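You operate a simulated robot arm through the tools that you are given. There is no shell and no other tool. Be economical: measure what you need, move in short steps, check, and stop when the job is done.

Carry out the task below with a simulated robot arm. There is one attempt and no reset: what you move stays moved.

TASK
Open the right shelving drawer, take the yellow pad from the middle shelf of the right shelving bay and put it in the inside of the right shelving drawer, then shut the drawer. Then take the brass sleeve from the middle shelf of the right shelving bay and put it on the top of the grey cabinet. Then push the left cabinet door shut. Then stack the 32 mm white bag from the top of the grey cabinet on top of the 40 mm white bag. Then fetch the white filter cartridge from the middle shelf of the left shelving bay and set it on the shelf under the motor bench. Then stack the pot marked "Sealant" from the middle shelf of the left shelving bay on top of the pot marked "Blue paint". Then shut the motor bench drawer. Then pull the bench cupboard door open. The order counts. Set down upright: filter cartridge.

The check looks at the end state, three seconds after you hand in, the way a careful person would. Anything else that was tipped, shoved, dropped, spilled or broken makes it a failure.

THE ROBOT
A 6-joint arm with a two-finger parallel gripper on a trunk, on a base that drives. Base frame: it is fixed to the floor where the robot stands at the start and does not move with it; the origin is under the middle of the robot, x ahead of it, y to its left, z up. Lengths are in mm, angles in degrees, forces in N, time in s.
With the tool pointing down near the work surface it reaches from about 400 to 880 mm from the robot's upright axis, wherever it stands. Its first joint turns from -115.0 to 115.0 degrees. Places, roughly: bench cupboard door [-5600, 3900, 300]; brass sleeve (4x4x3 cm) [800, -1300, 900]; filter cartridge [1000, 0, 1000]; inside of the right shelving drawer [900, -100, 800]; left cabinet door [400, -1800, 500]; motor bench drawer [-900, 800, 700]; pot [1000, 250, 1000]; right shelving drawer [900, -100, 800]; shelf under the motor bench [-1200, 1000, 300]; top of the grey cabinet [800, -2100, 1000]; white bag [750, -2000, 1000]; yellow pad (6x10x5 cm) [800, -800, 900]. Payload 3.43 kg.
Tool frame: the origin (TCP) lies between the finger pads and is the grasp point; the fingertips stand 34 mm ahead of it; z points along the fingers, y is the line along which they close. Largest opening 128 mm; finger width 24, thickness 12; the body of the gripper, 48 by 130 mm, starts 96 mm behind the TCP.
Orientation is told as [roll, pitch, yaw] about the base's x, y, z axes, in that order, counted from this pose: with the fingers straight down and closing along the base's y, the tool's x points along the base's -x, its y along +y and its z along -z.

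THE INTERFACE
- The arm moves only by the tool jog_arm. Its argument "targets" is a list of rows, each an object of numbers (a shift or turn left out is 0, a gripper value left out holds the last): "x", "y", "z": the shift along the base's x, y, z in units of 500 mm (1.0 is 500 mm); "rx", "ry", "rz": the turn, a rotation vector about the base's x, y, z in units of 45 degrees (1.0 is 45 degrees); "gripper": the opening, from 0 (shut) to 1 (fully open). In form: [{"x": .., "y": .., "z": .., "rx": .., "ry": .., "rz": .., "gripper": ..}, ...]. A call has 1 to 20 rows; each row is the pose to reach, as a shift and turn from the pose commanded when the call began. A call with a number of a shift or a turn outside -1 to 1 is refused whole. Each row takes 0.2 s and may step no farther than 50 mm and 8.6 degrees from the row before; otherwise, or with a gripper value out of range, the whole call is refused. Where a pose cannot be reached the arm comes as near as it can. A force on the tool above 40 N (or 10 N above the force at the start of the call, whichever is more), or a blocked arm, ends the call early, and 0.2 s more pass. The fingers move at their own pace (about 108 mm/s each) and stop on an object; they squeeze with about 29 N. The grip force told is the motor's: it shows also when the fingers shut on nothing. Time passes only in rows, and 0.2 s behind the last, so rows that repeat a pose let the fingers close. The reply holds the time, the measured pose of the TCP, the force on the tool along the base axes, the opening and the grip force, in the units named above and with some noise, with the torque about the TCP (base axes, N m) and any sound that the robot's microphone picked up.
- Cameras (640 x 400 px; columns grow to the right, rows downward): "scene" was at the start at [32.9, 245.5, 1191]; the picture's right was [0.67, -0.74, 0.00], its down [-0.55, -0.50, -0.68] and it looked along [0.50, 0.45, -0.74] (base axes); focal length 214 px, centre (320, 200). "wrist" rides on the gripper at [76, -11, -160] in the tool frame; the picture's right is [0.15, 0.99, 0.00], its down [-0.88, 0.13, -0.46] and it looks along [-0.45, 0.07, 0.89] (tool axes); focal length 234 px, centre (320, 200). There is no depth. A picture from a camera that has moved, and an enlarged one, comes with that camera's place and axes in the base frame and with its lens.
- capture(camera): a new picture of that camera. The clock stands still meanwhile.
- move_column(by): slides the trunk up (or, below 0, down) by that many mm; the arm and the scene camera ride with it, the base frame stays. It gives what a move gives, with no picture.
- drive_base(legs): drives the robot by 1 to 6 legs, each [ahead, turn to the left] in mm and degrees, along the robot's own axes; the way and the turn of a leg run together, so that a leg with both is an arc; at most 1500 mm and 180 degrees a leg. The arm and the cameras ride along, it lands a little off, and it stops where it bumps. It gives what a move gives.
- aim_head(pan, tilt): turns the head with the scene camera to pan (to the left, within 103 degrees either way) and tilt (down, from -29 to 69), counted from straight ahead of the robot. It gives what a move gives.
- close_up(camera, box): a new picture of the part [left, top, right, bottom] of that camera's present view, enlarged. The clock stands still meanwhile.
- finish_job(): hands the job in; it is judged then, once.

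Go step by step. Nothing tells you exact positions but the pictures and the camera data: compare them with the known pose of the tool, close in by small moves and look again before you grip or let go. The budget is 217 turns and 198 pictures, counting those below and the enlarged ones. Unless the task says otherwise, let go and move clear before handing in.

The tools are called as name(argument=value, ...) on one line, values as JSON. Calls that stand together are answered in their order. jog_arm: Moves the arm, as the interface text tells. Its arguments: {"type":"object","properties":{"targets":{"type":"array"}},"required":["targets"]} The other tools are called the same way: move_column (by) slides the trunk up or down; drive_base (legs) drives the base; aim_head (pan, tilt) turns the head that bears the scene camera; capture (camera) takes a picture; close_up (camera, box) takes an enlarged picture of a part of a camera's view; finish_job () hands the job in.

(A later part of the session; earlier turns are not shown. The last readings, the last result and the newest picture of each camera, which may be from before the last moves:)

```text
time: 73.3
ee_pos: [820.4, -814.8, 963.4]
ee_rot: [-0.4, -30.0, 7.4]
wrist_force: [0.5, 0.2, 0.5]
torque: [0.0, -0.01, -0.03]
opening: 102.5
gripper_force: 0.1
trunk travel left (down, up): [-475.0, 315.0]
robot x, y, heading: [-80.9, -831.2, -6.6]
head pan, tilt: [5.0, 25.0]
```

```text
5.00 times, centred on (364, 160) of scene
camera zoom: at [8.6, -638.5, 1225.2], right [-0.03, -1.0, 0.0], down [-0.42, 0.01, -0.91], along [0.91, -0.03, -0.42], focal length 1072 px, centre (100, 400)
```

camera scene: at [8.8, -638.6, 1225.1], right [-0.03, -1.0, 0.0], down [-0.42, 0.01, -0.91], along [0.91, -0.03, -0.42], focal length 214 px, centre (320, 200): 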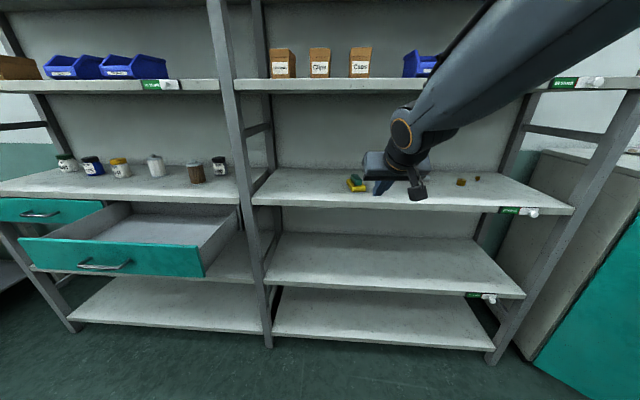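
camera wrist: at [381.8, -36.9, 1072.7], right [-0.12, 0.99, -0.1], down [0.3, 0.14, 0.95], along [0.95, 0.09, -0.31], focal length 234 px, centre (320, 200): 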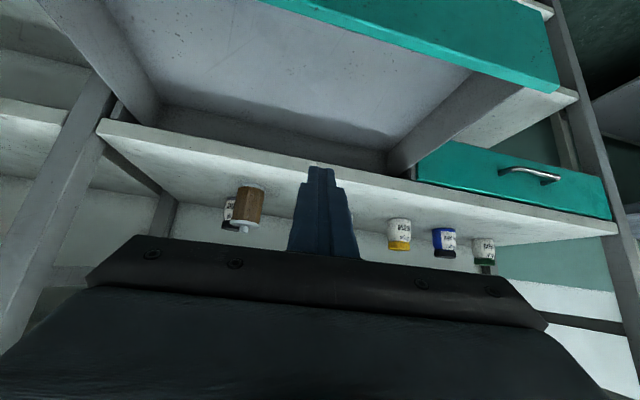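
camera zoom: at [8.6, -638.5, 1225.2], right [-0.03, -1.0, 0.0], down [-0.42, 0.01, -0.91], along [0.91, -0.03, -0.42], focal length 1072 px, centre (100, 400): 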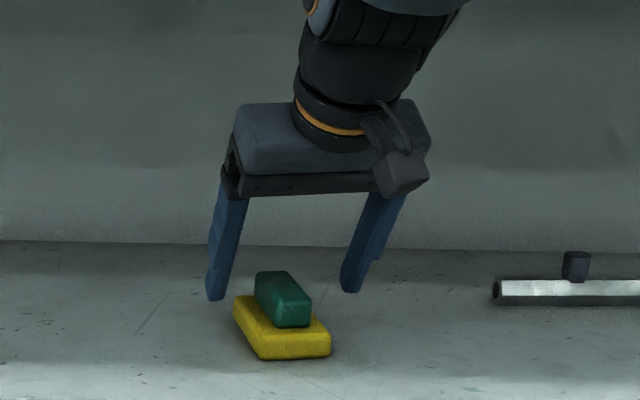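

The pad's center computes to (818,-809), yaw ≈4°, so I shift back 16 mm and lower in small steps, watching for shelf contact.

jog_arm(targets=[{"x": -0.033, "y": 0.008, "rz": -0.06}, {"x": -0.033, "y": 0.008, "z": -0.025, "rz": -0.06}, {"x": -0.033, "y": 0.008, "z": -0.05, "rz": -0.06}])

jog_arm(targets=[{"z": -0.006}])

close_up(camera="wrist", box=[200, 80, 440, 230])

close_up(camera="scene", box=[320, 160, 400, 210])

```text
time: 74.1
ee_pos: [803.4, -808.3, 938.3]
ee_rot: [-0.3, -30.2, 4.7]
wrist_force: [0.0, 0.0, 0.9]
torque: [0.03, 0.02, -0.01]
opening: 102.6
gripper_force: 0.1
trunk travel left (down, up): [-475.0, 315.0]
robot x, y, heading: [-79.9, -829.1, -6.6]
head pan, tilt: [5.0, 25.0]
```

```text
time: 74.5
ee_pos: [803.7, -810.2, 935.2]
ee_rot: [-0.3, -30.1, 4.7]
wrist_force: [-2.0, 0.1, 3.9]
torque: [0.19, 0.08, 0.09]
opening: 102.6
gripper_force: 0.2
trunk travel left (down, up): [-475.0, 315.0]
robot x, y, heading: [-84.0, -827.9, -6.8]
head pan, tilt: [5.0, 25.0]
```

```text
2.67 times, centred on (320, 155) of wrist
camera zoom: at [660.2, -831.5, 1035.7], right [-0.2, 0.98, -0.08], down [0.52, 0.18, 0.84], along [0.83, 0.13, -0.54], focal length 624 px, centre (320, 320)
```

zoom: 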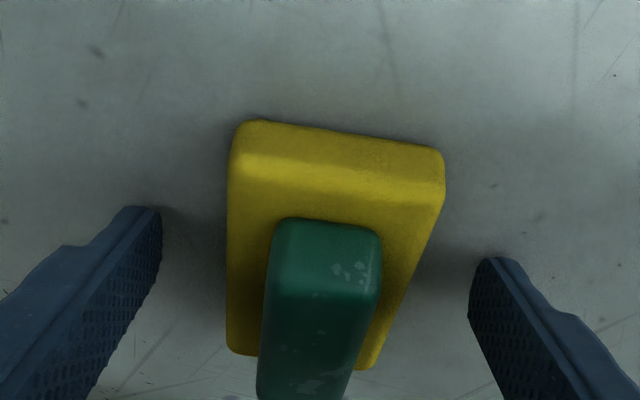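

```text
8.00 times, centred on (360, 185) of scene
camera zoom: at [8.6, -638.5, 1225.2], right [-0.03, -1.0, 0.0], down [-0.42, 0.01, -0.91], along [0.91, -0.03, -0.42], focal length 1716 px, centre (0, 320)
```

zoom: 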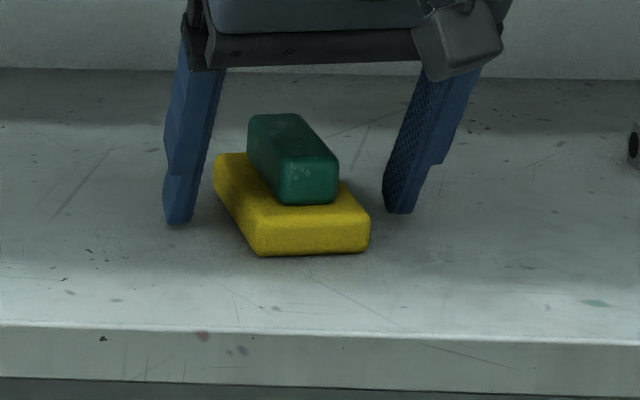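

Touched the shelf at 4 N. I raise 1 mm, close, and lift slowly by 15 mm to check the hold.

jog_arm(targets=[{"z": 0.002}, {"z": 0.002, "gripper": 0.0}, {"z": 0.002, "gripper": 0.0}, {"z": 0.002, "gripper": 0.0}, {"z": 0.002, "gripper": 0.0}])

jog_arm(targets=[{"z": 0.006}, {"z": 0.012}, {"z": 0.02}, {"z": 0.03}])

capture(camera="wrist")

close_up(camera="scene", box=[320, 160, 400, 210])

```text
time: 75.7
ee_pos: [804.5, -807.3, 936.2]
ee_rot: [-0.3, -30.1, 4.7]
wrist_force: [-1.4, 3.7, 5.3]
torque: [0.31, 0.05, 0.04]
opening: 57.0
gripper_force: 28.9
trunk travel left (down, up): [-475.0, 315.0]
robot x, y, heading: [-82.7, -830.7, -6.9]
head pan, tilt: [5.0, 25.0]
```

```text
time: 76.7
ee_pos: [803.8, -806.8, 951.2]
ee_rot: [-0.3, -30.1, 4.7]
wrist_force: [-0.1, 0.7, -1.2]
torque: [-0.01, -0.01, 0.04]
opening: 57.2
gripper_force: 28.4
trunk travel left (down, up): [-475.0, 315.0]
robot x, y, heading: [-81.9, -830.3, -6.8]
head pan, tilt: [5.0, 25.0]
```

```text
157 pictures are left
camera wrist: at [660.4, -830.8, 1051.1], right [-0.2, 0.98, -0.08], down [0.52, 0.18, 0.83], along [0.83, 0.13, -0.54], focal length 234 px, centre (320, 200)
```

wrist: 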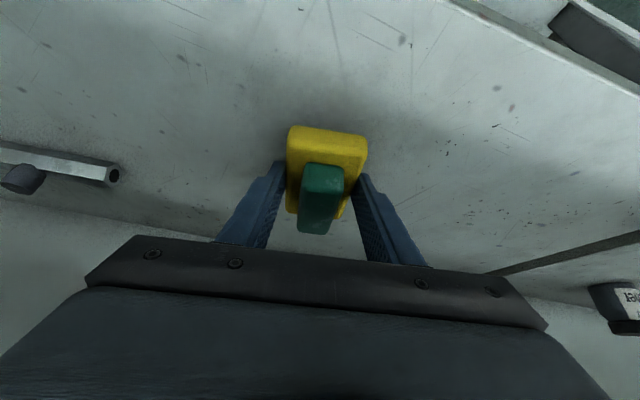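

```text
8.00 times, centred on (360, 185) of scene
camera zoom: at [8.9, -638.5, 1225.1], right [-0.03, -1.0, 0.0], down [-0.42, 0.01, -0.91], along [0.91, -0.03, -0.42], focal length 1716 px, centre (0, 320)
```

zoom: 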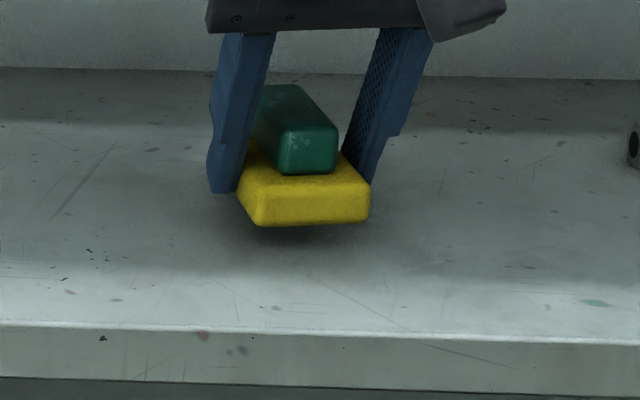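

The pad is held and level. I retract slowly out of the bay.

jog_arm(targets=[{"z": 0.008}, {"z": 0.018, "x": -0.01}, {"z": 0.025, "x": -0.03}, {"z": 0.03, "x": -0.06}, {"z": 0.03, "x": -0.1}, {"z": 0.03, "x": -0.14}, {"z": 0.03, "x": -0.18}, {"z": 0.03, "x": -0.22}, {"z": 0.03, "x": -0.26}, {"z": 0.04, "x": -0.3}, {"z": 0.06, "x": -0.34}, {"z": 0.08, "x": -0.38}, {"z": 0.1, "x": -0.42}, {"z": 0.1, "x": -0.45}, {"z": 0.1, "x": -0.47}, {"z": 0.1, "x": -0.48}])

capture(camera="wrist")

```text
time: 80.1
ee_pos: [563.9, -809.4, 1000.3]
ee_rot: [-0.3, -30.1, 4.7]
wrist_force: [0.3, -0.3, -1.2]
torque: [0.0, 0.04, -0.01]
opening: 57.1
gripper_force: 29.1
trunk travel left (down, up): [-475.0, 315.0]
robot x, y, heading: [-82.6, -828.9, -6.8]
head pan, tilt: [5.0, 25.0]
```

```text
155 pictures are left
camera wrist: at [420.6, -832.2, 1100.5], right [-0.21, 0.98, -0.08], down [0.52, 0.18, 0.84], along [0.83, 0.13, -0.54], focal length 234 px, centre (320, 200)
```

wrist: 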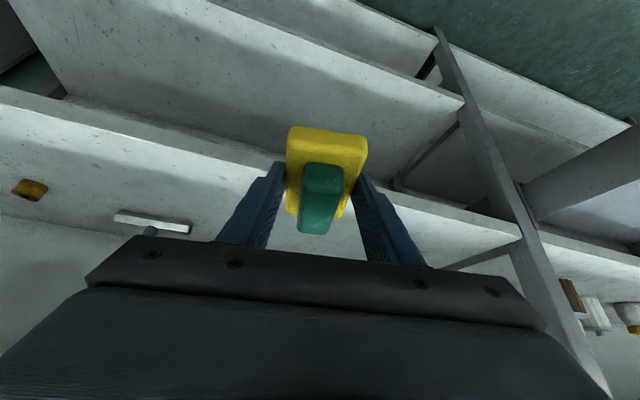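

Held firmly. I drive to the open drawer.

drive_base(legs=[[0, 96.8], [770, 0], [0, -95]])

aim_head(pan=-25, tilt=35)

capture(camera="wrist")

capture(camera="scene")

```text
time: 92.4
ee_pos: [552.6, -16.5, 999.5]
ee_rot: [-0.2, -30.1, 7.0]
wrist_force: [0.0, -0.4, -0.3]
torque: [-0.01, -0.02, 0.02]
opening: 57.0
gripper_force: 29.4
trunk travel left (down, up): [-475.0, 315.0]
robot x, y, heading: [-90.1, -59.8, -4.6]
head pan, tilt: [5.0, 25.0]
```

```text
time: 93.4
ee_pos: [551.0, -17.5, 1000.7]
ee_rot: [-0.4, -30.1, 7.0]
wrist_force: [0.1, -1.0, -1.2]
torque: [0.02, -0.02, -0.03]
opening: 57.0
gripper_force: 29.4
trunk travel left (down, up): [-475.0, 315.0]
robot x, y, heading: [-91.0, -64.8, -4.8]
head pan, tilt: [-25.0, 35.0]
```

```text
154 pictures are left
camera wrist: at [409.3, -44.5, 1100.5], right [-0.24, 0.97, -0.08], down [0.51, 0.2, 0.84], along [0.82, 0.16, -0.54], focal length 234 px, centre (320, 200)
```

wrist: 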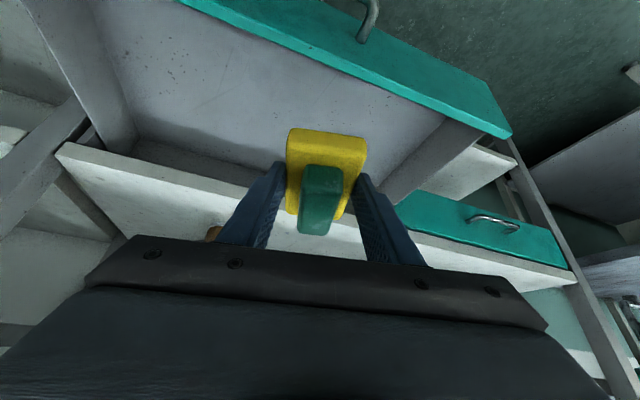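

```text
153 pictures are left
camera scene: at [-25.4, 88.9, 1209.4], right [-0.49, -0.87, 0.0], down [-0.5, 0.28, -0.82], along [0.71, -0.4, -0.57], focal length 214 px, centre (320, 200)
```

scene: 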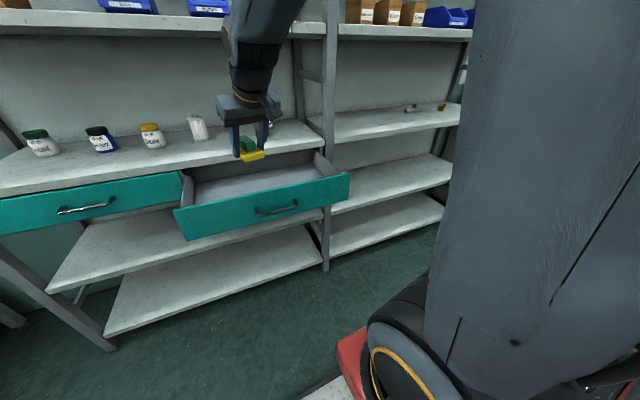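

The drawer interior spans x≈540–750, y≈-290…205. I move the pad over (640,-60) and lower towards the floor.

jog_arm(targets=[{"x": 0.04, "y": -0.02}, {"x": 0.08, "y": -0.04}, {"x": 0.13, "y": -0.065}, {"x": 0.168, "y": -0.086}, {"x": 0.168, "y": -0.086, "z": -0.04}, {"x": 0.168, "y": -0.086, "z": -0.08}, {"x": 0.168, "y": -0.086, "z": -0.12}, {"x": 0.168, "y": -0.086, "z": -0.16}, {"x": 0.168, "y": -0.086, "z": -0.2}, {"x": 0.168, "y": -0.086, "z": -0.24}])

capture(camera="wrist")

close_up(camera="scene", box=[160, 90, 360, 215])

```text
time: 95.6
ee_pos: [635.8, -58.9, 880.4]
ee_rot: [-0.2, -30.1, 7.0]
wrist_force: [-0.3, -0.4, -1.5]
torque: [-0.01, 0.0, 0.0]
opening: 57.2
gripper_force: 29.2
trunk travel left (down, up): [-475.0, 315.0]
robot x, y, heading: [-93.4, -62.0, -4.3]
head pan, tilt: [-25.0, 35.0]
```

```text
152 pictures are left
camera wrist: at [492.9, -86.8, 979.7], right [-0.24, 0.97, -0.08], down [0.51, 0.2, 0.84], along [0.82, 0.16, -0.54], focal length 234 px, centre (320, 200)
```

wrist: 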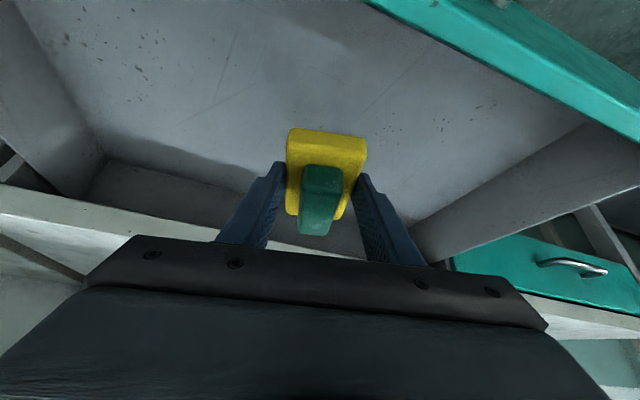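

```text
3.20 times, centred on (260, 152) of scene
camera zoom: at [-25.6, 88.8, 1209.4], right [-0.49, -0.87, 0.0], down [-0.5, 0.28, -0.82], along [0.71, -0.4, -0.57], focal length 686 px, centre (512, 352)
```

zoom: 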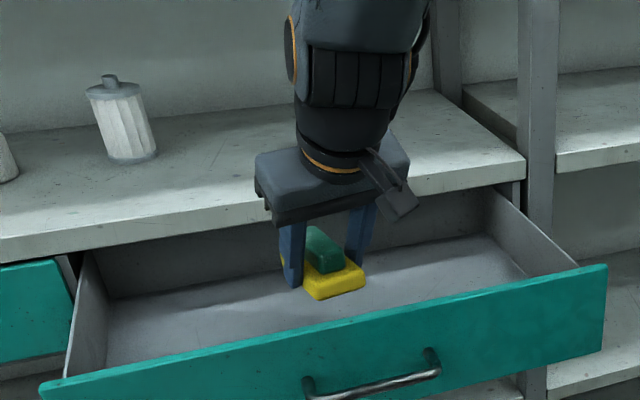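

Clear all around. I lower further in small steps.

jog_arm(targets=[{"z": -0.02}, {"z": -0.04}, {"z": -0.05}, {"z": -0.06}])

jog_arm(targets=[{"z": -0.01}, {"z": -0.02}])

close_up(camera="scene", box=[160, 90, 360, 215])

```text
time: 96.6
ee_pos: [636.2, -59.5, 850.5]
ee_rot: [-0.2, -30.1, 6.8]
wrist_force: [0.4, -0.6, -1.9]
torque: [0.01, 0.02, 0.0]
opening: 57.0
gripper_force: 29.0
trunk travel left (down, up): [-475.0, 315.0]
robot x, y, heading: [-94.1, -58.2, -4.6]
head pan, tilt: [-25.0, 35.0]
```

```text
time: 97.2
ee_pos: [635.0, -60.1, 841.0]
ee_rot: [-0.4, -30.1, 7.0]
wrist_force: [0.5, 0.1, -1.2]
torque: [0.03, 0.05, -0.02]
opening: 57.0
gripper_force: 28.6
trunk travel left (down, up): [-475.0, 315.0]
robot x, y, heading: [-92.0, -61.2, -4.7]
head pan, tilt: [-25.0, 35.0]
```

```text
3.20 times, centred on (260, 152) of scene
camera zoom: at [-25.5, 88.8, 1209.4], right [-0.49, -0.87, 0.0], down [-0.5, 0.28, -0.82], along [0.71, -0.4, -0.57], focal length 686 px, centre (512, 352)
```

zoom: 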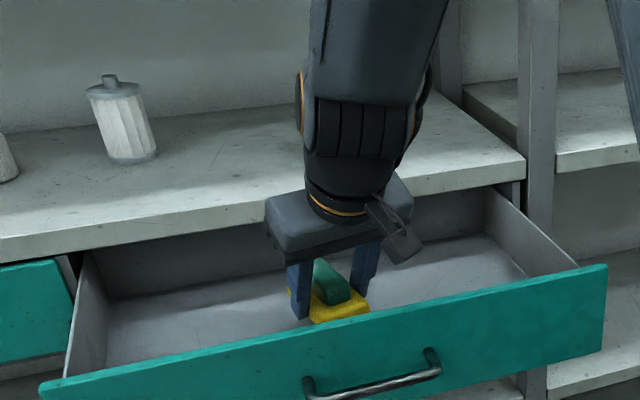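

Still free; continue down in 4 mm steps.

jog_arm(targets=[{"z": -0.008}, {"z": -0.016}])

jog_arm(targets=[{"z": -0.008}, {"z": -0.012}])

jog_arm(targets=[{"z": -0.006}, {"z": -0.01}])

```text
time: 97.8
ee_pos: [635.2, -59.2, 833.7]
ee_rot: [-0.2, -29.9, 6.9]
wrist_force: [0.3, 0.8, -0.7]
torque: [-0.02, 0.02, 0.02]
opening: 57.3
gripper_force: 29.3
trunk travel left (down, up): [-475.0, 315.0]
robot x, y, heading: [-91.7, -55.9, -4.8]
head pan, tilt: [-25.0, 35.0]
```

```text
time: 98.4
ee_pos: [635.4, -60.1, 826.7]
ee_rot: [-0.3, -30.1, 7.1]
wrist_force: [0.1, 0.0, -1.5]
torque: [0.03, -0.02, -0.02]
opening: 56.9
gripper_force: 28.3
trunk travel left (down, up): [-475.0, 315.0]
robot x, y, heading: [-94.6, -60.6, -4.6]
head pan, tilt: [-25.0, 35.0]
```

```text
time: 99.0
ee_pos: [636.5, -58.8, 821.4]
ee_rot: [-0.4, -30.1, 6.9]
wrist_force: [-0.4, 0.3, 0.0]
torque: [0.0, 0.01, 0.0]
opening: 57.1
gripper_force: 28.7
trunk travel left (down, up): [-475.0, 315.0]
robot x, y, heading: [-89.3, -61.3, -4.6]
head pan, tilt: [-25.0, 35.0]
```

jog_arm(targets=[{"z": -0.006}, {"z": -0.01}])

jog_arm(targets=[{"z": -0.006}, {"z": -0.01}])

close_up(camera="wrist", box=[200, 80, 440, 230])

```text
time: 99.6
ee_pos: [636.6, -59.4, 815.0]
ee_rot: [-0.2, -30.0, 7.0]
wrist_force: [-0.7, 0.4, -0.8]
torque: [0.03, 0.0, 0.0]
opening: 57.3
gripper_force: 28.8
trunk travel left (down, up): [-475.0, 315.0]
robot x, y, heading: [-90.7, -63.0, -4.6]
head pan, tilt: [-25.0, 35.0]
```

```text
time: 100.2
ee_pos: [635.8, -59.6, 811.8]
ee_rot: [-0.3, -30.1, 6.9]
wrist_force: [0.0, -0.3, -0.8]
torque: [0.01, 0.01, -0.01]
opening: 57.1
gripper_force: 29.5
trunk travel left (down, up): [-475.0, 315.0]
robot x, y, heading: [-90.8, -67.0, -4.2]
head pan, tilt: [-25.0, 35.0]
```

```text
2.67 times, centred on (320, 155) of wrist
camera zoom: at [492.9, -87.5, 911.6], right [-0.24, 0.97, -0.08], down [0.51, 0.2, 0.84], along [0.82, 0.16, -0.54], focal length 624 px, centre (320, 320)
```

zoom: 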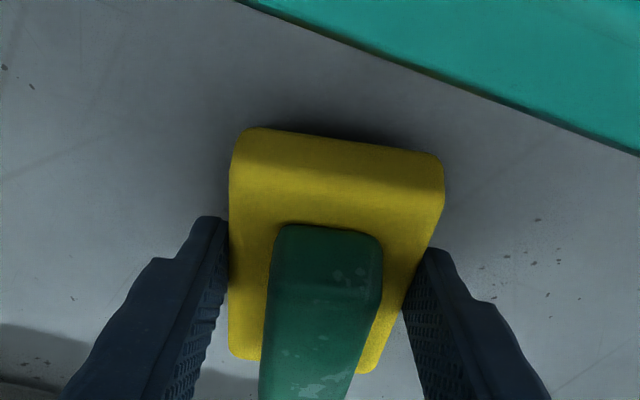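

Shadow indicates the floor is near; continue.

jog_arm(targets=[{"z": -0.005}, {"z": -0.01}])

jog_arm(targets=[{"z": -0.005}, {"z": -0.01}])

jog_arm(targets=[{"z": -0.003}, {"z": -0.006}])

```text
time: 100.8
ee_pos: [635.4, -60.1, 807.4]
ee_rot: [-0.3, -30.0, 7.0]
wrist_force: [0.0, -0.3, -0.5]
torque: [0.01, 0.01, 0.02]
opening: 57.2
gripper_force: 29.4
trunk travel left (down, up): [-475.0, 315.0]
robot x, y, heading: [-88.6, -61.9, -4.6]
head pan, tilt: [-25.0, 35.0]
```

```text
time: 101.4
ee_pos: [636.0, -59.2, 801.3]
ee_rot: [-0.3, -30.1, 7.0]
wrist_force: [0.5, 0.3, -0.4]
torque: [-0.02, 0.01, 0.04]
opening: 57.3
gripper_force: 29.1
trunk travel left (down, up): [-475.0, 315.0]
robot x, y, heading: [-90.8, -62.4, -4.8]
head pan, tilt: [-25.0, 35.0]
```

```text
time: 102.0
ee_pos: [637.1, -59.4, 800.0]
ee_rot: [-0.2, -30.4, 6.9]
wrist_force: [0.3, -0.6, 18.0]
torque: [0.47, 0.32, 0.08]
opening: 57.1
gripper_force: 29.0
trunk travel left (down, up): [-475.0, 315.0]
robot x, y, heading: [-90.9, -63.9, -4.6]
head pan, tilt: [-25.0, 35.0]
```

Floor contact. I raise 2 mm, open, and move straight up.

jog_arm(targets=[{"z": 0.004}, {"z": 0.004, "gripper": 0.65}, {"z": 0.004, "gripper": 0.65}, {"z": 0.02}, {"z": 0.06}, {"z": 0.12}, {"z": 0.18}, {"z": 0.26}, {"z": 0.34}, {"z": 0.4}])

capture(camera="wrist")

capture(camera="scene")

```text
time: 104.2
ee_pos: [635.1, -59.5, 999.0]
ee_rot: [-0.2, -30.1, 6.9]
wrist_force: [0.3, 0.8, -0.6]
torque: [-0.01, -0.01, -0.01]
opening: 83.0
gripper_force: 0.0
trunk travel left (down, up): [-475.0, 315.0]
robot x, y, heading: [-89.3, -62.5, -4.5]
head pan, tilt: [-25.0, 35.0]
```

```text
148 pictures are left
camera wrist: at [492.0, -87.3, 1098.1], right [-0.24, 0.97, -0.08], down [0.51, 0.2, 0.83], along [0.82, 0.16, -0.55], focal length 234 px, centre (320, 200)
```

wrist: 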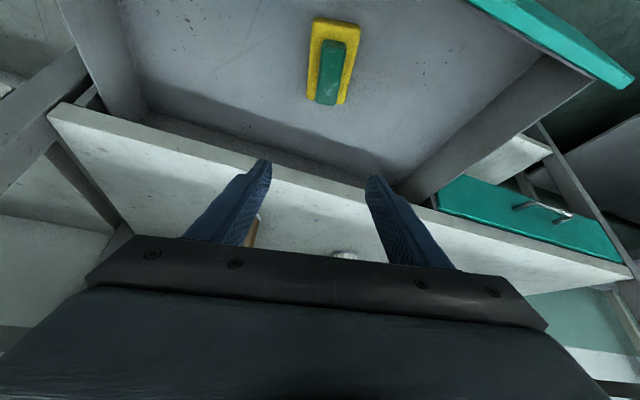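

```text
147 pictures are left
camera scene: at [-25.3, 88.8, 1209.4], right [-0.49, -0.87, 0.0], down [-0.5, 0.28, -0.82], along [0.71, -0.4, -0.57], focal length 214 px, centre (320, 200)
```

scene: 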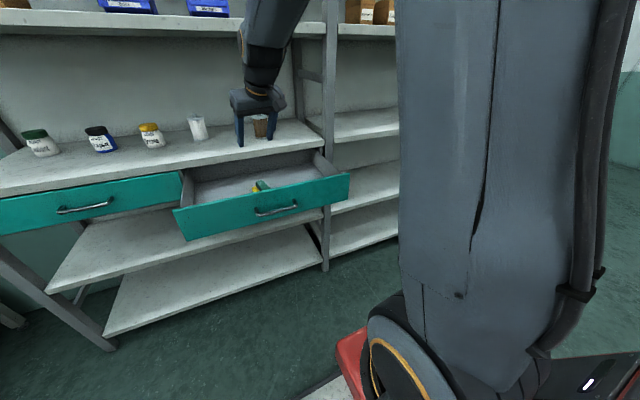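

The pad lies flat in the drawer. Now I close the fingers, swing back in front of the drawer and prepare to push its face above the handle.

jog_arm(targets=[{"x": -0.08, "gripper": 0.0}, {"x": -0.16, "ry": -0.13, "rz": -0.05}, {"x": -0.24, "ry": -0.26, "rz": -0.1}, {"x": -0.32, "ry": -0.4, "rz": -0.16}, {"x": -0.38, "ry": -0.53, "rz": -0.21}, {"x": -0.4, "ry": -0.667, "rz": -0.267}])

capture(camera="wrist")

```text
time: 105.6
ee_pos: [461.2, -62.5, 998.4]
ee_rot: [4.4, -54.8, -12.8]
wrist_force: [1.6, 0.9, 2.6]
torque: [-0.01, 0.22, -0.05]
opening: 0.2
gripper_force: 28.7
out of reach, approached as far as the arm can: row 5, 6
trunk travel left (down, up): [-475.0, 315.0]
robot x, y, heading: [-91.3, -61.5, -4.5]
head pan, tilt: [-25.0, 35.0]
```

```text
146 pictures are left
camera wrist: at [287.8, -47.7, 1027.0], right [0.08, 0.99, -0.08], down [0.15, 0.06, 0.99], along [0.99, -0.09, -0.14], focal length 234 px, centre (320, 200)
```

wrist: 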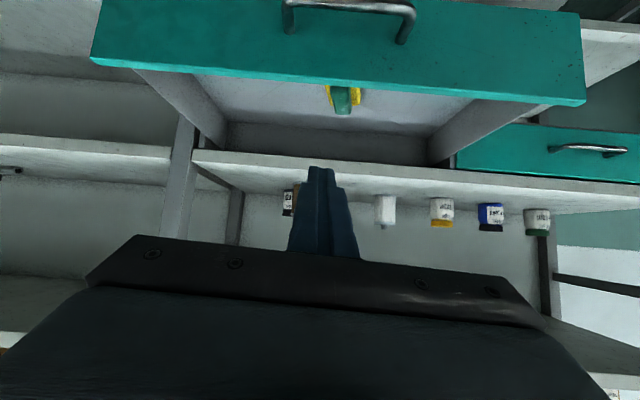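

The arm is too folded here, so I back the robot 120 mm and then lower the tool in front of the drawer face.

drive_base(legs=[[-120, 0]])

jog_arm(targets=[{"z": -0.07, "x": 0.02, "rz": 0.06}, {"z": -0.14, "x": 0.04, "rz": 0.12}, {"z": -0.2, "x": 0.06, "rz": 0.12}, {"z": -0.26, "x": 0.08, "rz": 0.12}])

capture(camera="wrist")

close_up(camera="scene", box=[120, 50, 360, 200])

```text
time: 106.8
ee_pos: [345.0, -50.4, 1005.0]
ee_rot: [-2.7, -56.8, -3.3]
wrist_force: [0.1, -0.1, -0.4]
torque: [-0.02, -0.02, -0.02]
opening: 0.0
gripper_force: 29.3
trunk travel left (down, up): [-475.0, 315.0]
robot x, y, heading: [-214.2, -47.9, -4.6]
head pan, tilt: [-25.0, 35.0]
```

```text
time: 107.8
ee_pos: [391.9, -25.6, 888.3]
ee_rot: [-3.3, -56.6, 2.1]
wrist_force: [0.5, 0.7, 0.6]
torque: [-0.01, 0.02, 0.01]
opening: 0.0
gripper_force: 28.8
out of reach, approached as far as the arm can: row 1, 2, 3, 4
trunk travel left (down, up): [-475.0, 315.0]
robot x, y, heading: [-212.4, -50.9, -4.5]
head pan, tilt: [-25.0, 35.0]
```

```text
145 pictures are left
camera wrist: at [217.7, -33.7, 911.3], right [-0.07, 0.99, -0.15], down [0.1, 0.16, 0.98], along [0.99, 0.05, -0.11], focal length 234 px, centre (320, 200)
```

wrist: 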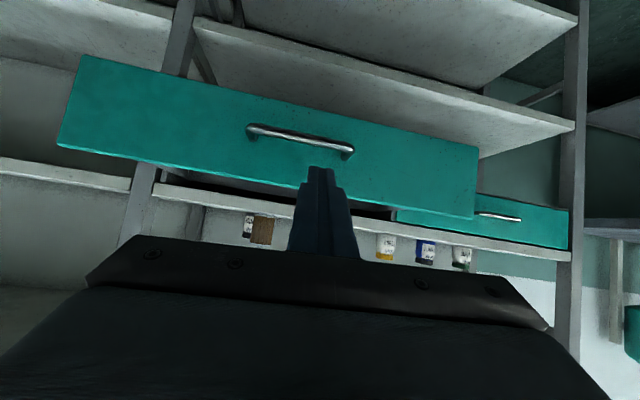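

```text
2.67 times, centred on (240, 125) of scene
camera zoom: at [-147.1, 98.6, 1209.4], right [-0.49, -0.87, 0.0], down [-0.5, 0.28, -0.82], along [0.71, -0.4, -0.57], focal length 572 px, centre (533, 400)
```

zoom: 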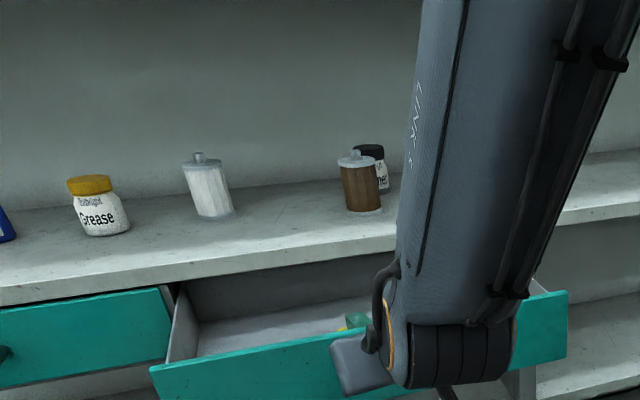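

The tool is in front of the face. I fine-position, then push along the drawer's axis.

jog_arm(targets=[{"x": 0.04, "y": -0.02, "z": -0.03, "rz": -0.08}, {"x": 0.1, "y": -0.04, "z": -0.046, "rz": -0.15}])

capture(camera="wrist")

```text
time: 108.4
ee_pos: [444.5, -48.6, 865.0]
ee_rot: [-2.7, -56.8, -4.7]
wrist_force: [-0.2, -0.4, 0.7]
torque: [-0.02, 0.05, -0.03]
opening: 0.0
gripper_force: 29.4
trunk travel left (down, up): [-475.0, 315.0]
robot x, y, heading: [-211.5, -53.7, -4.4]
head pan, tilt: [-25.0, 35.0]
```

```text
143 pictures are left
camera wrist: at [268.9, -36.6, 889.3], right [0.04, 0.99, -0.15], down [0.12, 0.14, 0.98], along [0.99, -0.06, -0.11], focal length 234 px, centre (320, 200)
```

wrist: 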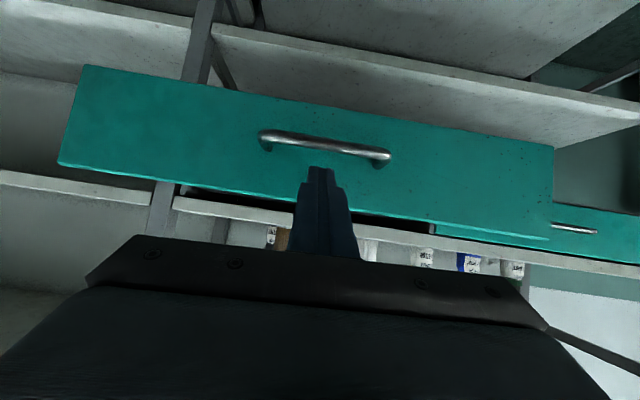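

Tip is above the handle, in line with the face. I push along (1,-0.097).

jog_arm(targets=[{"x": 0.03, "y": -0.003}, {"x": 0.06, "y": -0.006}, {"x": 0.085, "y": -0.008}, {"x": 0.11, "y": -0.011}, {"x": 0.14, "y": -0.014}, {"x": 0.17, "y": -0.017}, {"x": 0.2, "y": -0.019}, {"x": 0.23, "y": -0.022}, {"x": 0.26, "y": -0.025}, {"x": 0.29, "y": -0.028}, {"x": 0.32, "y": -0.031}, {"x": 0.35, "y": -0.034}, {"x": 0.38, "y": -0.037}, {"x": 0.41, "y": -0.04}, {"x": 0.44, "y": -0.043}, {"x": 0.47, "y": -0.046}, {"x": 0.5, "y": -0.049}, {"x": 0.53, "y": -0.051}, {"x": 0.545, "y": -0.053}, {"x": 0.56, "y": -0.054}])

capture(camera="wrist")

```text
time: 112.6
ee_pos: [723.5, -71.3, 863.9]
ee_rot: [-2.8, -56.9, -4.6]
wrist_force: [-0.3, -1.1, 1.0]
torque: [-0.01, 0.02, -0.02]
opening: 0.0
gripper_force: 28.7
trunk travel left (down, up): [-475.0, 315.0]
robot x, y, heading: [-209.6, -48.3, -4.3]
head pan, tilt: [-25.0, 35.0]
```

```text
142 pictures are left
camera wrist: at [548.8, -60.3, 887.3], right [0.04, 0.99, -0.15], down [0.12, 0.14, 0.98], along [0.99, -0.06, -0.11], focal length 234 px, centre (320, 200)
```

wrist: 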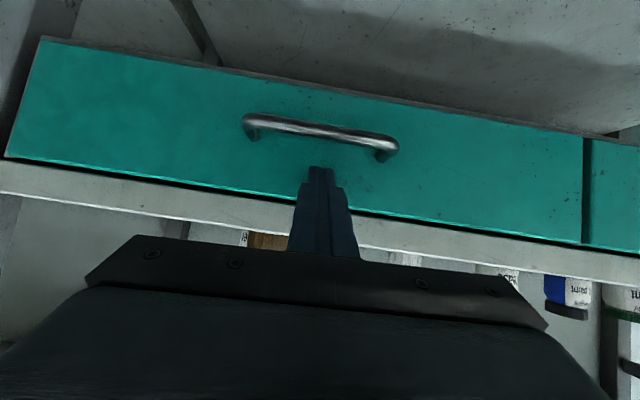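

The drawer looks nearly flush; I push on until it resists.

jog_arm(targets=[{"x": 0.01, "y": -0.001}, {"x": 0.02, "y": -0.002}, {"x": 0.03, "y": -0.003}, {"x": 0.04, "y": -0.004}, {"x": 0.05, "y": -0.005}])

capture(camera="wrist")

```text
time: 113.1
ee_pos: [724.5, -71.1, 863.2]
ee_rot: [-2.6, -56.6, -4.6]
wrist_force: [-26.2, -0.1, 11.6]
torque: [-0.02, -0.19, -0.08]
opening: 0.2
gripper_force: 28.7
trunk travel left (down, up): [-475.0, 315.0]
robot x, y, heading: [-216.3, -50.8, -4.6]
head pan, tilt: [-25.0, 35.0]
stopped in row 2: the force on the tool passed its limit at 50 N (the readings are from after the stop); the commanded pose is now the measured one
```

```text
141 pictures are left
camera wrist: at [550.5, -60.6, 888.0], right [0.04, 0.99, -0.15], down [0.12, 0.14, 0.98], along [0.99, -0.06, -0.12], focal length 234 px, centre (320, 200)
```

wrist: 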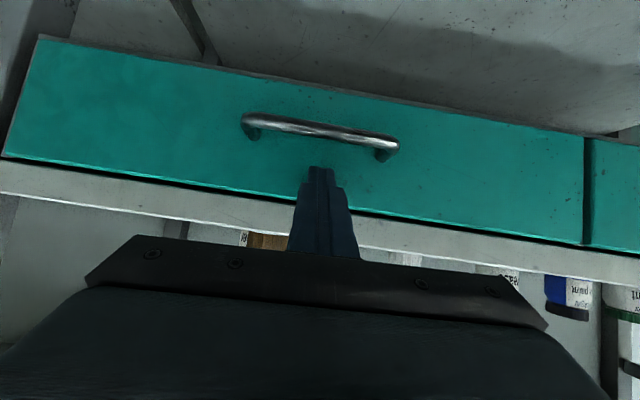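

The right drawer is shut. I retract, reset the tilt, and drive to the brass sleeve.

jog_arm(targets=[{"x": -0.08}, {"x": -0.16, "z": 0.02}, {"x": -0.24, "z": 0.08, "ry": 0.15}, {"x": -0.32, "z": 0.14, "ry": 0.3}, {"x": -0.4, "z": 0.2, "ry": 0.45}, {"x": -0.46, "z": 0.22, "ry": 0.6}, {"x": -0.5, "z": 0.22, "ry": 0.6, "gripper": 0.6}])

drive_base(legs=[[0, -85.5], [1150, 0], [0, 84], [120, 0]])

aim_head(pan=0, tilt=20)

capture(camera="scene")

capture(camera="wrist")

```text
time: 114.7
ee_pos: [476.9, -69.9, 970.6]
ee_rot: [-5.2, -29.4, -2.9]
wrist_force: [0.4, 0.3, -0.9]
torque: [0.02, 0.01, -0.01]
opening: 77.5
gripper_force: 0.6
trunk travel left (down, up): [-475.0, 315.0]
robot x, y, heading: [-215.9, -53.9, -4.6]
head pan, tilt: [-25.0, 35.0]
```

```text
time: 128.6
ee_pos: [578.8, -1267.4, 971.7]
ee_rot: [-5.1, -29.5, -5.3]
wrist_force: [0.0, 0.4, 0.1]
torque: [0.03, -0.04, -0.02]
opening: 76.7
gripper_force: 0.0
trunk travel left (down, up): [-475.0, 315.0]
robot x, y, heading: [-112.2, -1220.7, -7.0]
head pan, tilt: [-25.0, 35.0]
```

```text
time: 129.5
ee_pos: [578.5, -1266.3, 972.0]
ee_rot: [-5.2, -29.5, -5.4]
wrist_force: [-0.8, 0.6, 0.1]
torque: [0.02, -0.02, 0.02]
opening: 76.8
gripper_force: 0.0
trunk travel left (down, up): [-475.0, 315.0]
robot x, y, heading: [-110.8, -1217.4, -6.9]
head pan, tilt: [0.0, 20.0]
```

```text
140 pictures are left
camera scene: at [-19.8, -1037.1, 1233.2], right [-0.12, -0.99, 0.0], down [-0.34, 0.04, -0.94], along [0.93, -0.11, -0.34], focal length 214 px, centre (320, 200)
```

scene: 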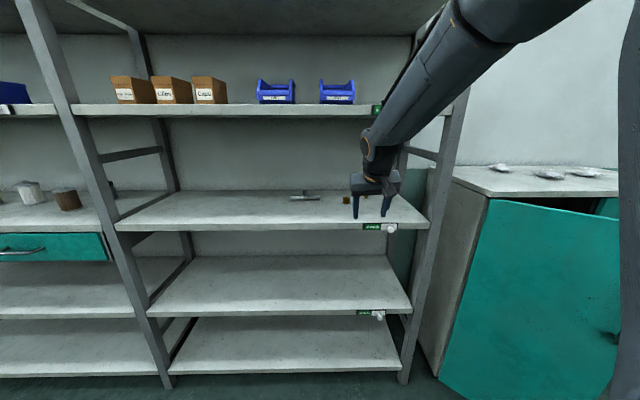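

```text
139 pictures are left
camera wrist: at [436.5, -1250.3, 1073.5], right [0.01, 0.99, -0.15], down [0.56, 0.12, 0.82], along [0.83, -0.09, -0.55], focal length 234 px, centre (320, 200)
```

wrist: 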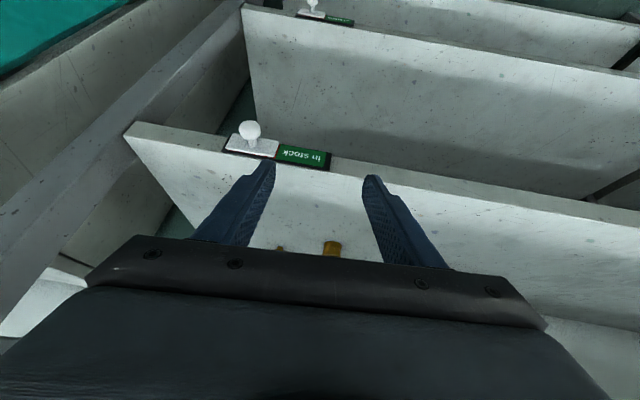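

The sleeve is right ahead. I level the tool roll and zoom in on the sleeve for its position.

jog_arm(targets=[{"rx": 0.1, "rz": 0.05}, {"rx": 0.1, "rz": 0.05}])

close_up(camera="scene", box=[280, 160, 408, 240])

close_up(camera="wrist", box=[250, 200, 410, 300])

```text
time: 130.1
ee_pos: [579.2, -1266.5, 971.5]
ee_rot: [0.0, -29.1, -5.5]
wrist_force: [-0.8, -0.3, -0.3]
torque: [-0.02, -0.01, -0.01]
opening: 76.9
gripper_force: 0.0
trunk travel left (down, up): [-475.0, 315.0]
robot x, y, heading: [-110.1, -1219.6, -7.2]
head pan, tilt: [0.0, 20.0]
```

```text
5.00 times, centred on (344, 200) of scene
camera zoom: at [-19.8, -1037.0, 1233.2], right [-0.12, -0.99, 0.0], down [-0.34, 0.04, -0.94], along [0.93, -0.11, -0.34], focal length 1072 px, centre (200, 200)
```

zoom: 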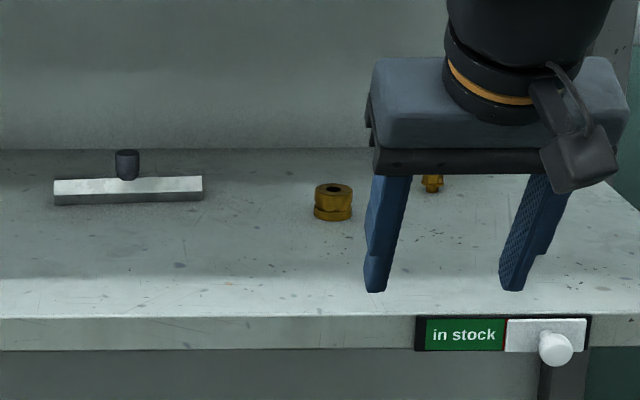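

```text
4.00 times, centred on (330, 250) of wrist
camera zoom: at [436.4, -1264.1, 1074.1], right [-0.03, 1.0, -0.07], down [0.56, 0.08, 0.83], along [0.83, -0.01, -0.56], focal length 937 px, centre (280, 0)
```

zoom: 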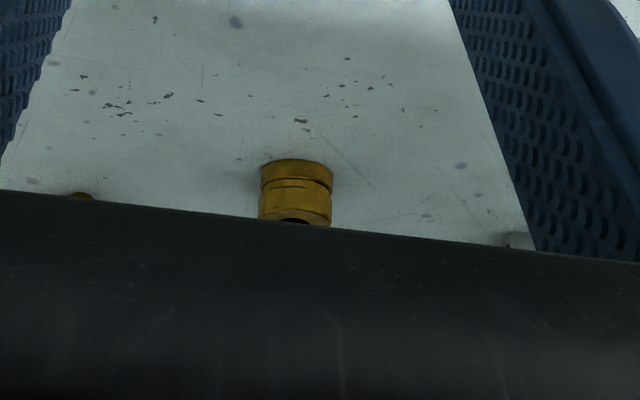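

Sleeve centre is at (826,-1254). I approach with fingers straddling it.

jog_arm(targets=[{"x": 0.08, "y": 0.01, "z": -0.015}, {"x": 0.16, "y": 0.02, "z": -0.02}, {"x": 0.24, "y": 0.025, "z": -0.02}, {"x": 0.31, "y": 0.025, "z": -0.02}, {"x": 0.37, "y": 0.025, "z": -0.02}, {"x": 0.42, "y": 0.025, "z": -0.02}])

close_up(camera="wrist", box=[200, 80, 440, 230])

close_up(camera="scene", box=[280, 160, 408, 240])

```text
time: 131.5
ee_pos: [788.5, -1254.8, 962.2]
ee_rot: [0.0, -29.0, -5.5]
wrist_force: [0.5, 0.4, 0.0]
torque: [-0.02, 0.0, 0.0]
opening: 76.6
gripper_force: 0.1
trunk travel left (down, up): [-475.0, 315.0]
robot x, y, heading: [-109.6, -1221.2, -7.1]
head pan, tilt: [0.0, 20.0]
```

```text
2.67 times, centred on (320, 155) of wrist
camera zoom: at [645.2, -1252.2, 1064.1], right [-0.03, 1.0, -0.07], down [0.56, 0.08, 0.83], along [0.83, -0.01, -0.56], focal length 624 px, centre (320, 320)
```

zoom: 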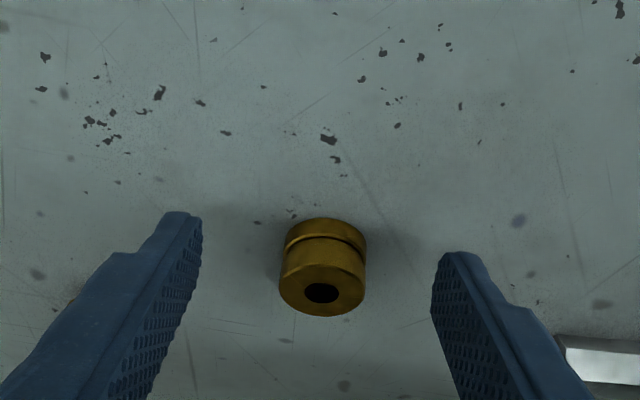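

```text
5.00 times, centred on (344, 200) of scene
camera zoom: at [-20.0, -1037.0, 1233.3], right [-0.12, -0.99, 0.0], down [-0.34, 0.04, -0.94], along [0.93, -0.11, -0.34], focal length 1072 px, centre (200, 200)
```

zoom: 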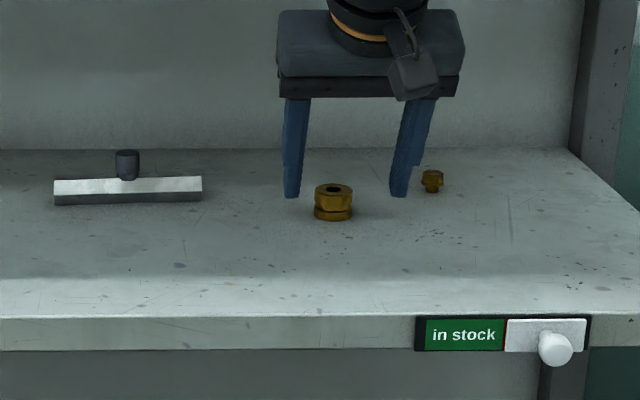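

Position confirmed at (827,-1255). I finish the approach, close and lift slowly.

jog_arm(targets=[{"x": 0.03, "z": -0.02}, {"x": 0.051, "z": -0.047}, {"x": 0.051, "z": -0.047, "gripper": 0.0}, {"x": 0.051, "z": -0.047, "gripper": 0.0}, {"x": 0.051, "z": -0.047, "gripper": 0.0}])

jog_arm(targets=[{"z": 0.008}, {"z": 0.016}, {"z": 0.03}, {"z": 0.05}])

close_up(camera="wrist", box=[200, 80, 440, 230])

```text
time: 132.7
ee_pos: [815.7, -1254.6, 939.0]
ee_rot: [0.0, -29.1, -5.5]
wrist_force: [-0.1, 0.6, 2.0]
torque: [0.05, -0.09, 0.05]
opening: 31.3
gripper_force: 29.4
trunk travel left (down, up): [-475.0, 315.0]
robot x, y, heading: [-109.4, -1213.3, -7.0]
head pan, tilt: [0.0, 20.0]
```

```text
time: 133.7
ee_pos: [813.9, -1255.5, 963.1]
ee_rot: [0.1, -29.1, -5.5]
wrist_force: [0.6, -0.2, -0.3]
torque: [-0.02, 0.04, 0.0]
opening: 31.1
gripper_force: 29.2
trunk travel left (down, up): [-475.0, 315.0]
robot x, y, heading: [-113.2, -1222.2, -6.8]
head pan, tilt: [0.0, 20.0]
```

```text
2.67 times, centred on (320, 155) of wrist
camera zoom: at [671.0, -1251.7, 1065.5], right [-0.03, 1.0, -0.07], down [0.56, 0.08, 0.83], along [0.83, -0.01, -0.56], focal length 624 px, centre (320, 320)
```

zoom: 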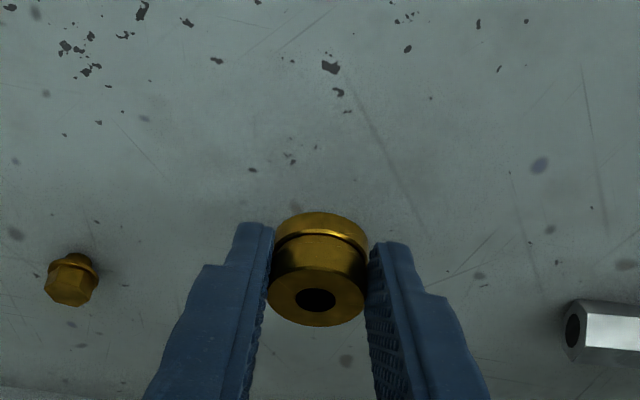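

The sleeve is in the grip. I retract slowly, then raise.

jog_arm(targets=[{"x": -0.01, "z": 0.01}, {"x": -0.04, "z": 0.01}, {"x": -0.08, "z": 0.01}, {"x": -0.13, "z": 0.01}, {"x": -0.18, "z": 0.01}, {"x": -0.23, "z": 0.01}, {"x": -0.28, "z": 0.01}, {"x": -0.34, "z": 0.02}, {"x": -0.4, "z": 0.05}, {"x": -0.45, "z": 0.09}, {"x": -0.49, "z": 0.14}, {"x": -0.51, "z": 0.2}, {"x": -0.51, "z": 0.26}, {"x": -0.51, "z": 0.3}])

capture(camera="wrist")

aim_head(pan=-50, tilt=15)

capture(camera="scene")

```text
time: 136.7
ee_pos: [560.0, -1253.6, 1112.3]
ee_rot: [0.0, -29.2, -5.6]
wrist_force: [0.3, -0.2, -1.1]
torque: [-0.02, 0.04, -0.01]
opening: 31.1
gripper_force: 29.3
trunk travel left (down, up): [-475.0, 315.0]
robot x, y, heading: [-107.7, -1218.2, -6.8]
head pan, tilt: [0.0, 20.0]
```

```text
133 pictures are left
camera wrist: at [417.0, -1250.6, 1215.6], right [-0.03, 1.0, -0.07], down [0.56, 0.08, 0.83], along [0.83, -0.01, -0.56], focal length 234 px, centre (320, 200)
```

wrist: 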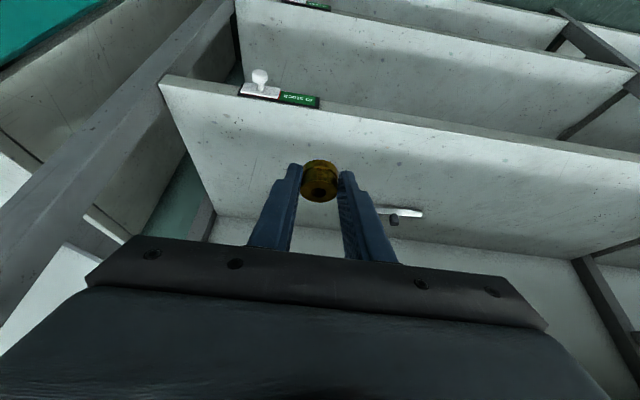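

```text
time: 137.9
ee_pos: [560.0, -1252.7, 1112.9]
ee_rot: [0.0, -29.1, -5.5]
wrist_force: [-0.1, -0.4, -0.3]
torque: [-0.01, 0.02, -0.01]
opening: 30.9
gripper_force: 29.0
trunk travel left (down, up): [-475.0, 315.0]
robot x, y, heading: [-110.9, -1223.5, -7.1]
head pan, tilt: [-50.0, 15.0]
```

```text
132 pictures are left
camera scene: at [-61.2, -1104.0, 1241.4], right [-0.84, -0.55, 0.0], down [-0.14, 0.22, -0.97], along [0.53, -0.81, -0.26], focal length 214 px, centre (320, 200)
```

scene: 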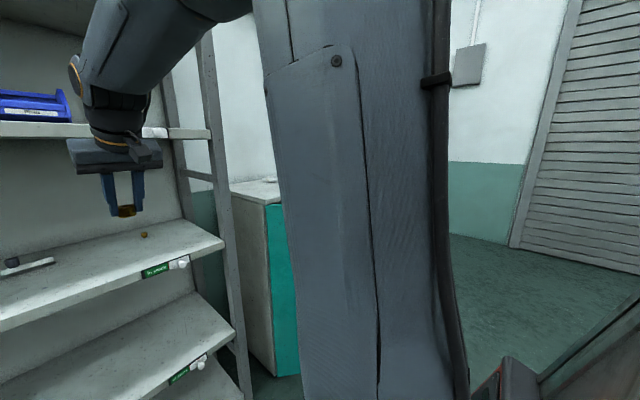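

The sleeve is secure. I drive toward the grey cabinet and look at it before turning in.

drive_base(legs=[[0, -83], [700, 0]])

aim_head(pan=80, tilt=25)

capture(camera="scene")

```text
time: 145.2
ee_pos: [-27.1, -2572.1, 1112.6]
ee_rot: [0.0, -29.1, -87.2]
wrist_force: [1.2, -0.2, -1.0]
torque: [-0.02, -0.01, 0.0]
opening: 30.8
gripper_force: 28.9
trunk travel left (down, up): [-475.0, 315.0]
robot x, y, heading: [-93.5, -1902.0, -88.5]
head pan, tilt: [-50.0, 15.0]
```

```text
time: 147.3
ee_pos: [-29.5, -2573.8, 1111.8]
ee_rot: [0.0, -29.1, -87.1]
wrist_force: [0.0, -0.5, -0.6]
torque: [0.03, 0.02, 0.0]
opening: 30.5
gripper_force: 28.8
trunk travel left (down, up): [-475.0, 315.0]
robot x, y, heading: [-93.5, -1907.3, -88.7]
head pan, tilt: [80.0, 25.0]
```

```text
131 pictures are left
camera scene: at [191.3, -1889.3, 1225.2], right [-0.15, -0.99, 0.0], down [-0.42, 0.06, -0.91], along [0.9, -0.13, -0.42], focal length 214 px, centre (320, 200)
```

scene: 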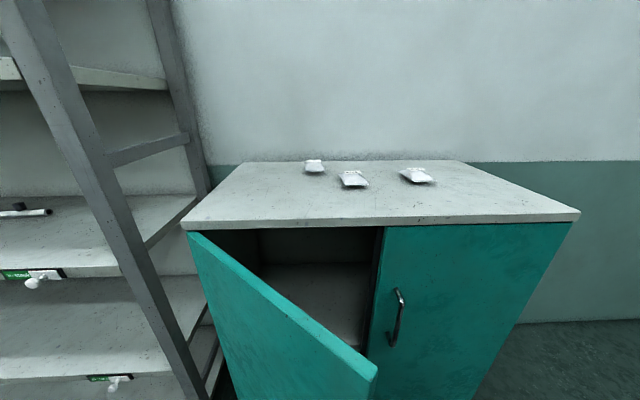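

I see the cabinet: top at z≈1000, front-left corner (587,-1674), three white bags, left door ajar. I turn to face it and zoom on the bags.

close_up(camera="scene", box=[290, 140, 450, 200])

drive_base(legs=[[0, 84]])

aim_head(pan=0, tilt=25)

capture(camera="scene")

```text
4.00 times, centred on (370, 170) of scene
camera zoom: at [191.3, -1889.3, 1225.2], right [-0.15, -0.99, 0.0], down [-0.42, 0.06, -0.91], along [0.9, -0.13, -0.42], focal length 858 px, centre (120, 320)
```

zoom: 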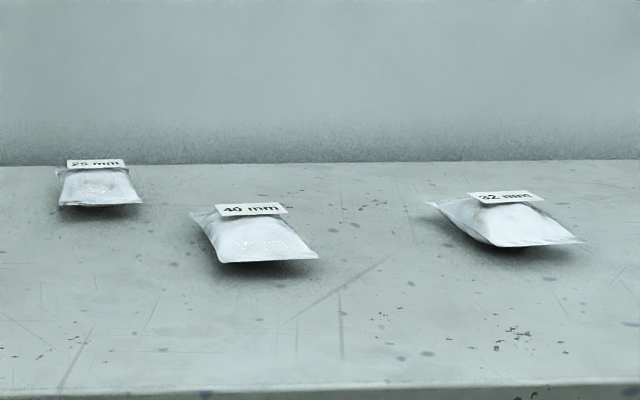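

```text
time: 149.6
ee_pos: [367.6, -2391.5, 1112.7]
ee_rot: [0.1, -29.1, -48.9]
wrist_force: [-0.1, 0.6, -0.7]
torque: [0.02, 0.01, 0.02]
opening: 30.8
gripper_force: 29.0
trunk travel left (down, up): [-475.0, 315.0]
robot x, y, heading: [-96.9, -1905.0, -50.7]
head pan, tilt: [80.0, 25.0]
stopped in leg 1: the robot was blocked; the commanded pose is now the measured one
```

```text
time: 151.1
ee_pos: [368.3, -2391.7, 1112.7]
ee_rot: [0.0, -29.1, -48.9]
wrist_force: [0.0, 0.9, -0.3]
torque: [-0.01, 0.01, 0.0]
opening: 31.0
gripper_force: 28.8
trunk travel left (down, up): [-475.0, 315.0]
robot x, y, heading: [-97.1, -1907.0, -50.4]
head pan, tilt: [0.0, 25.0]
```

```text
129 pictures are left
camera scene: at [96.1, -1836.1, 1225.2], right [-0.77, -0.64, 0.0], down [-0.27, 0.33, -0.91], along [0.58, -0.7, -0.42], focal length 214 px, centre (320, 200)
```

scene: 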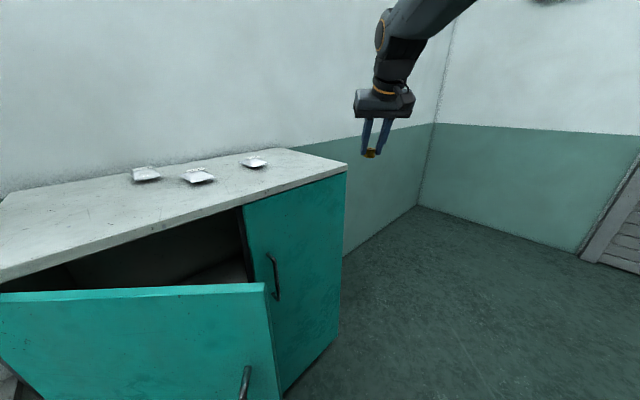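

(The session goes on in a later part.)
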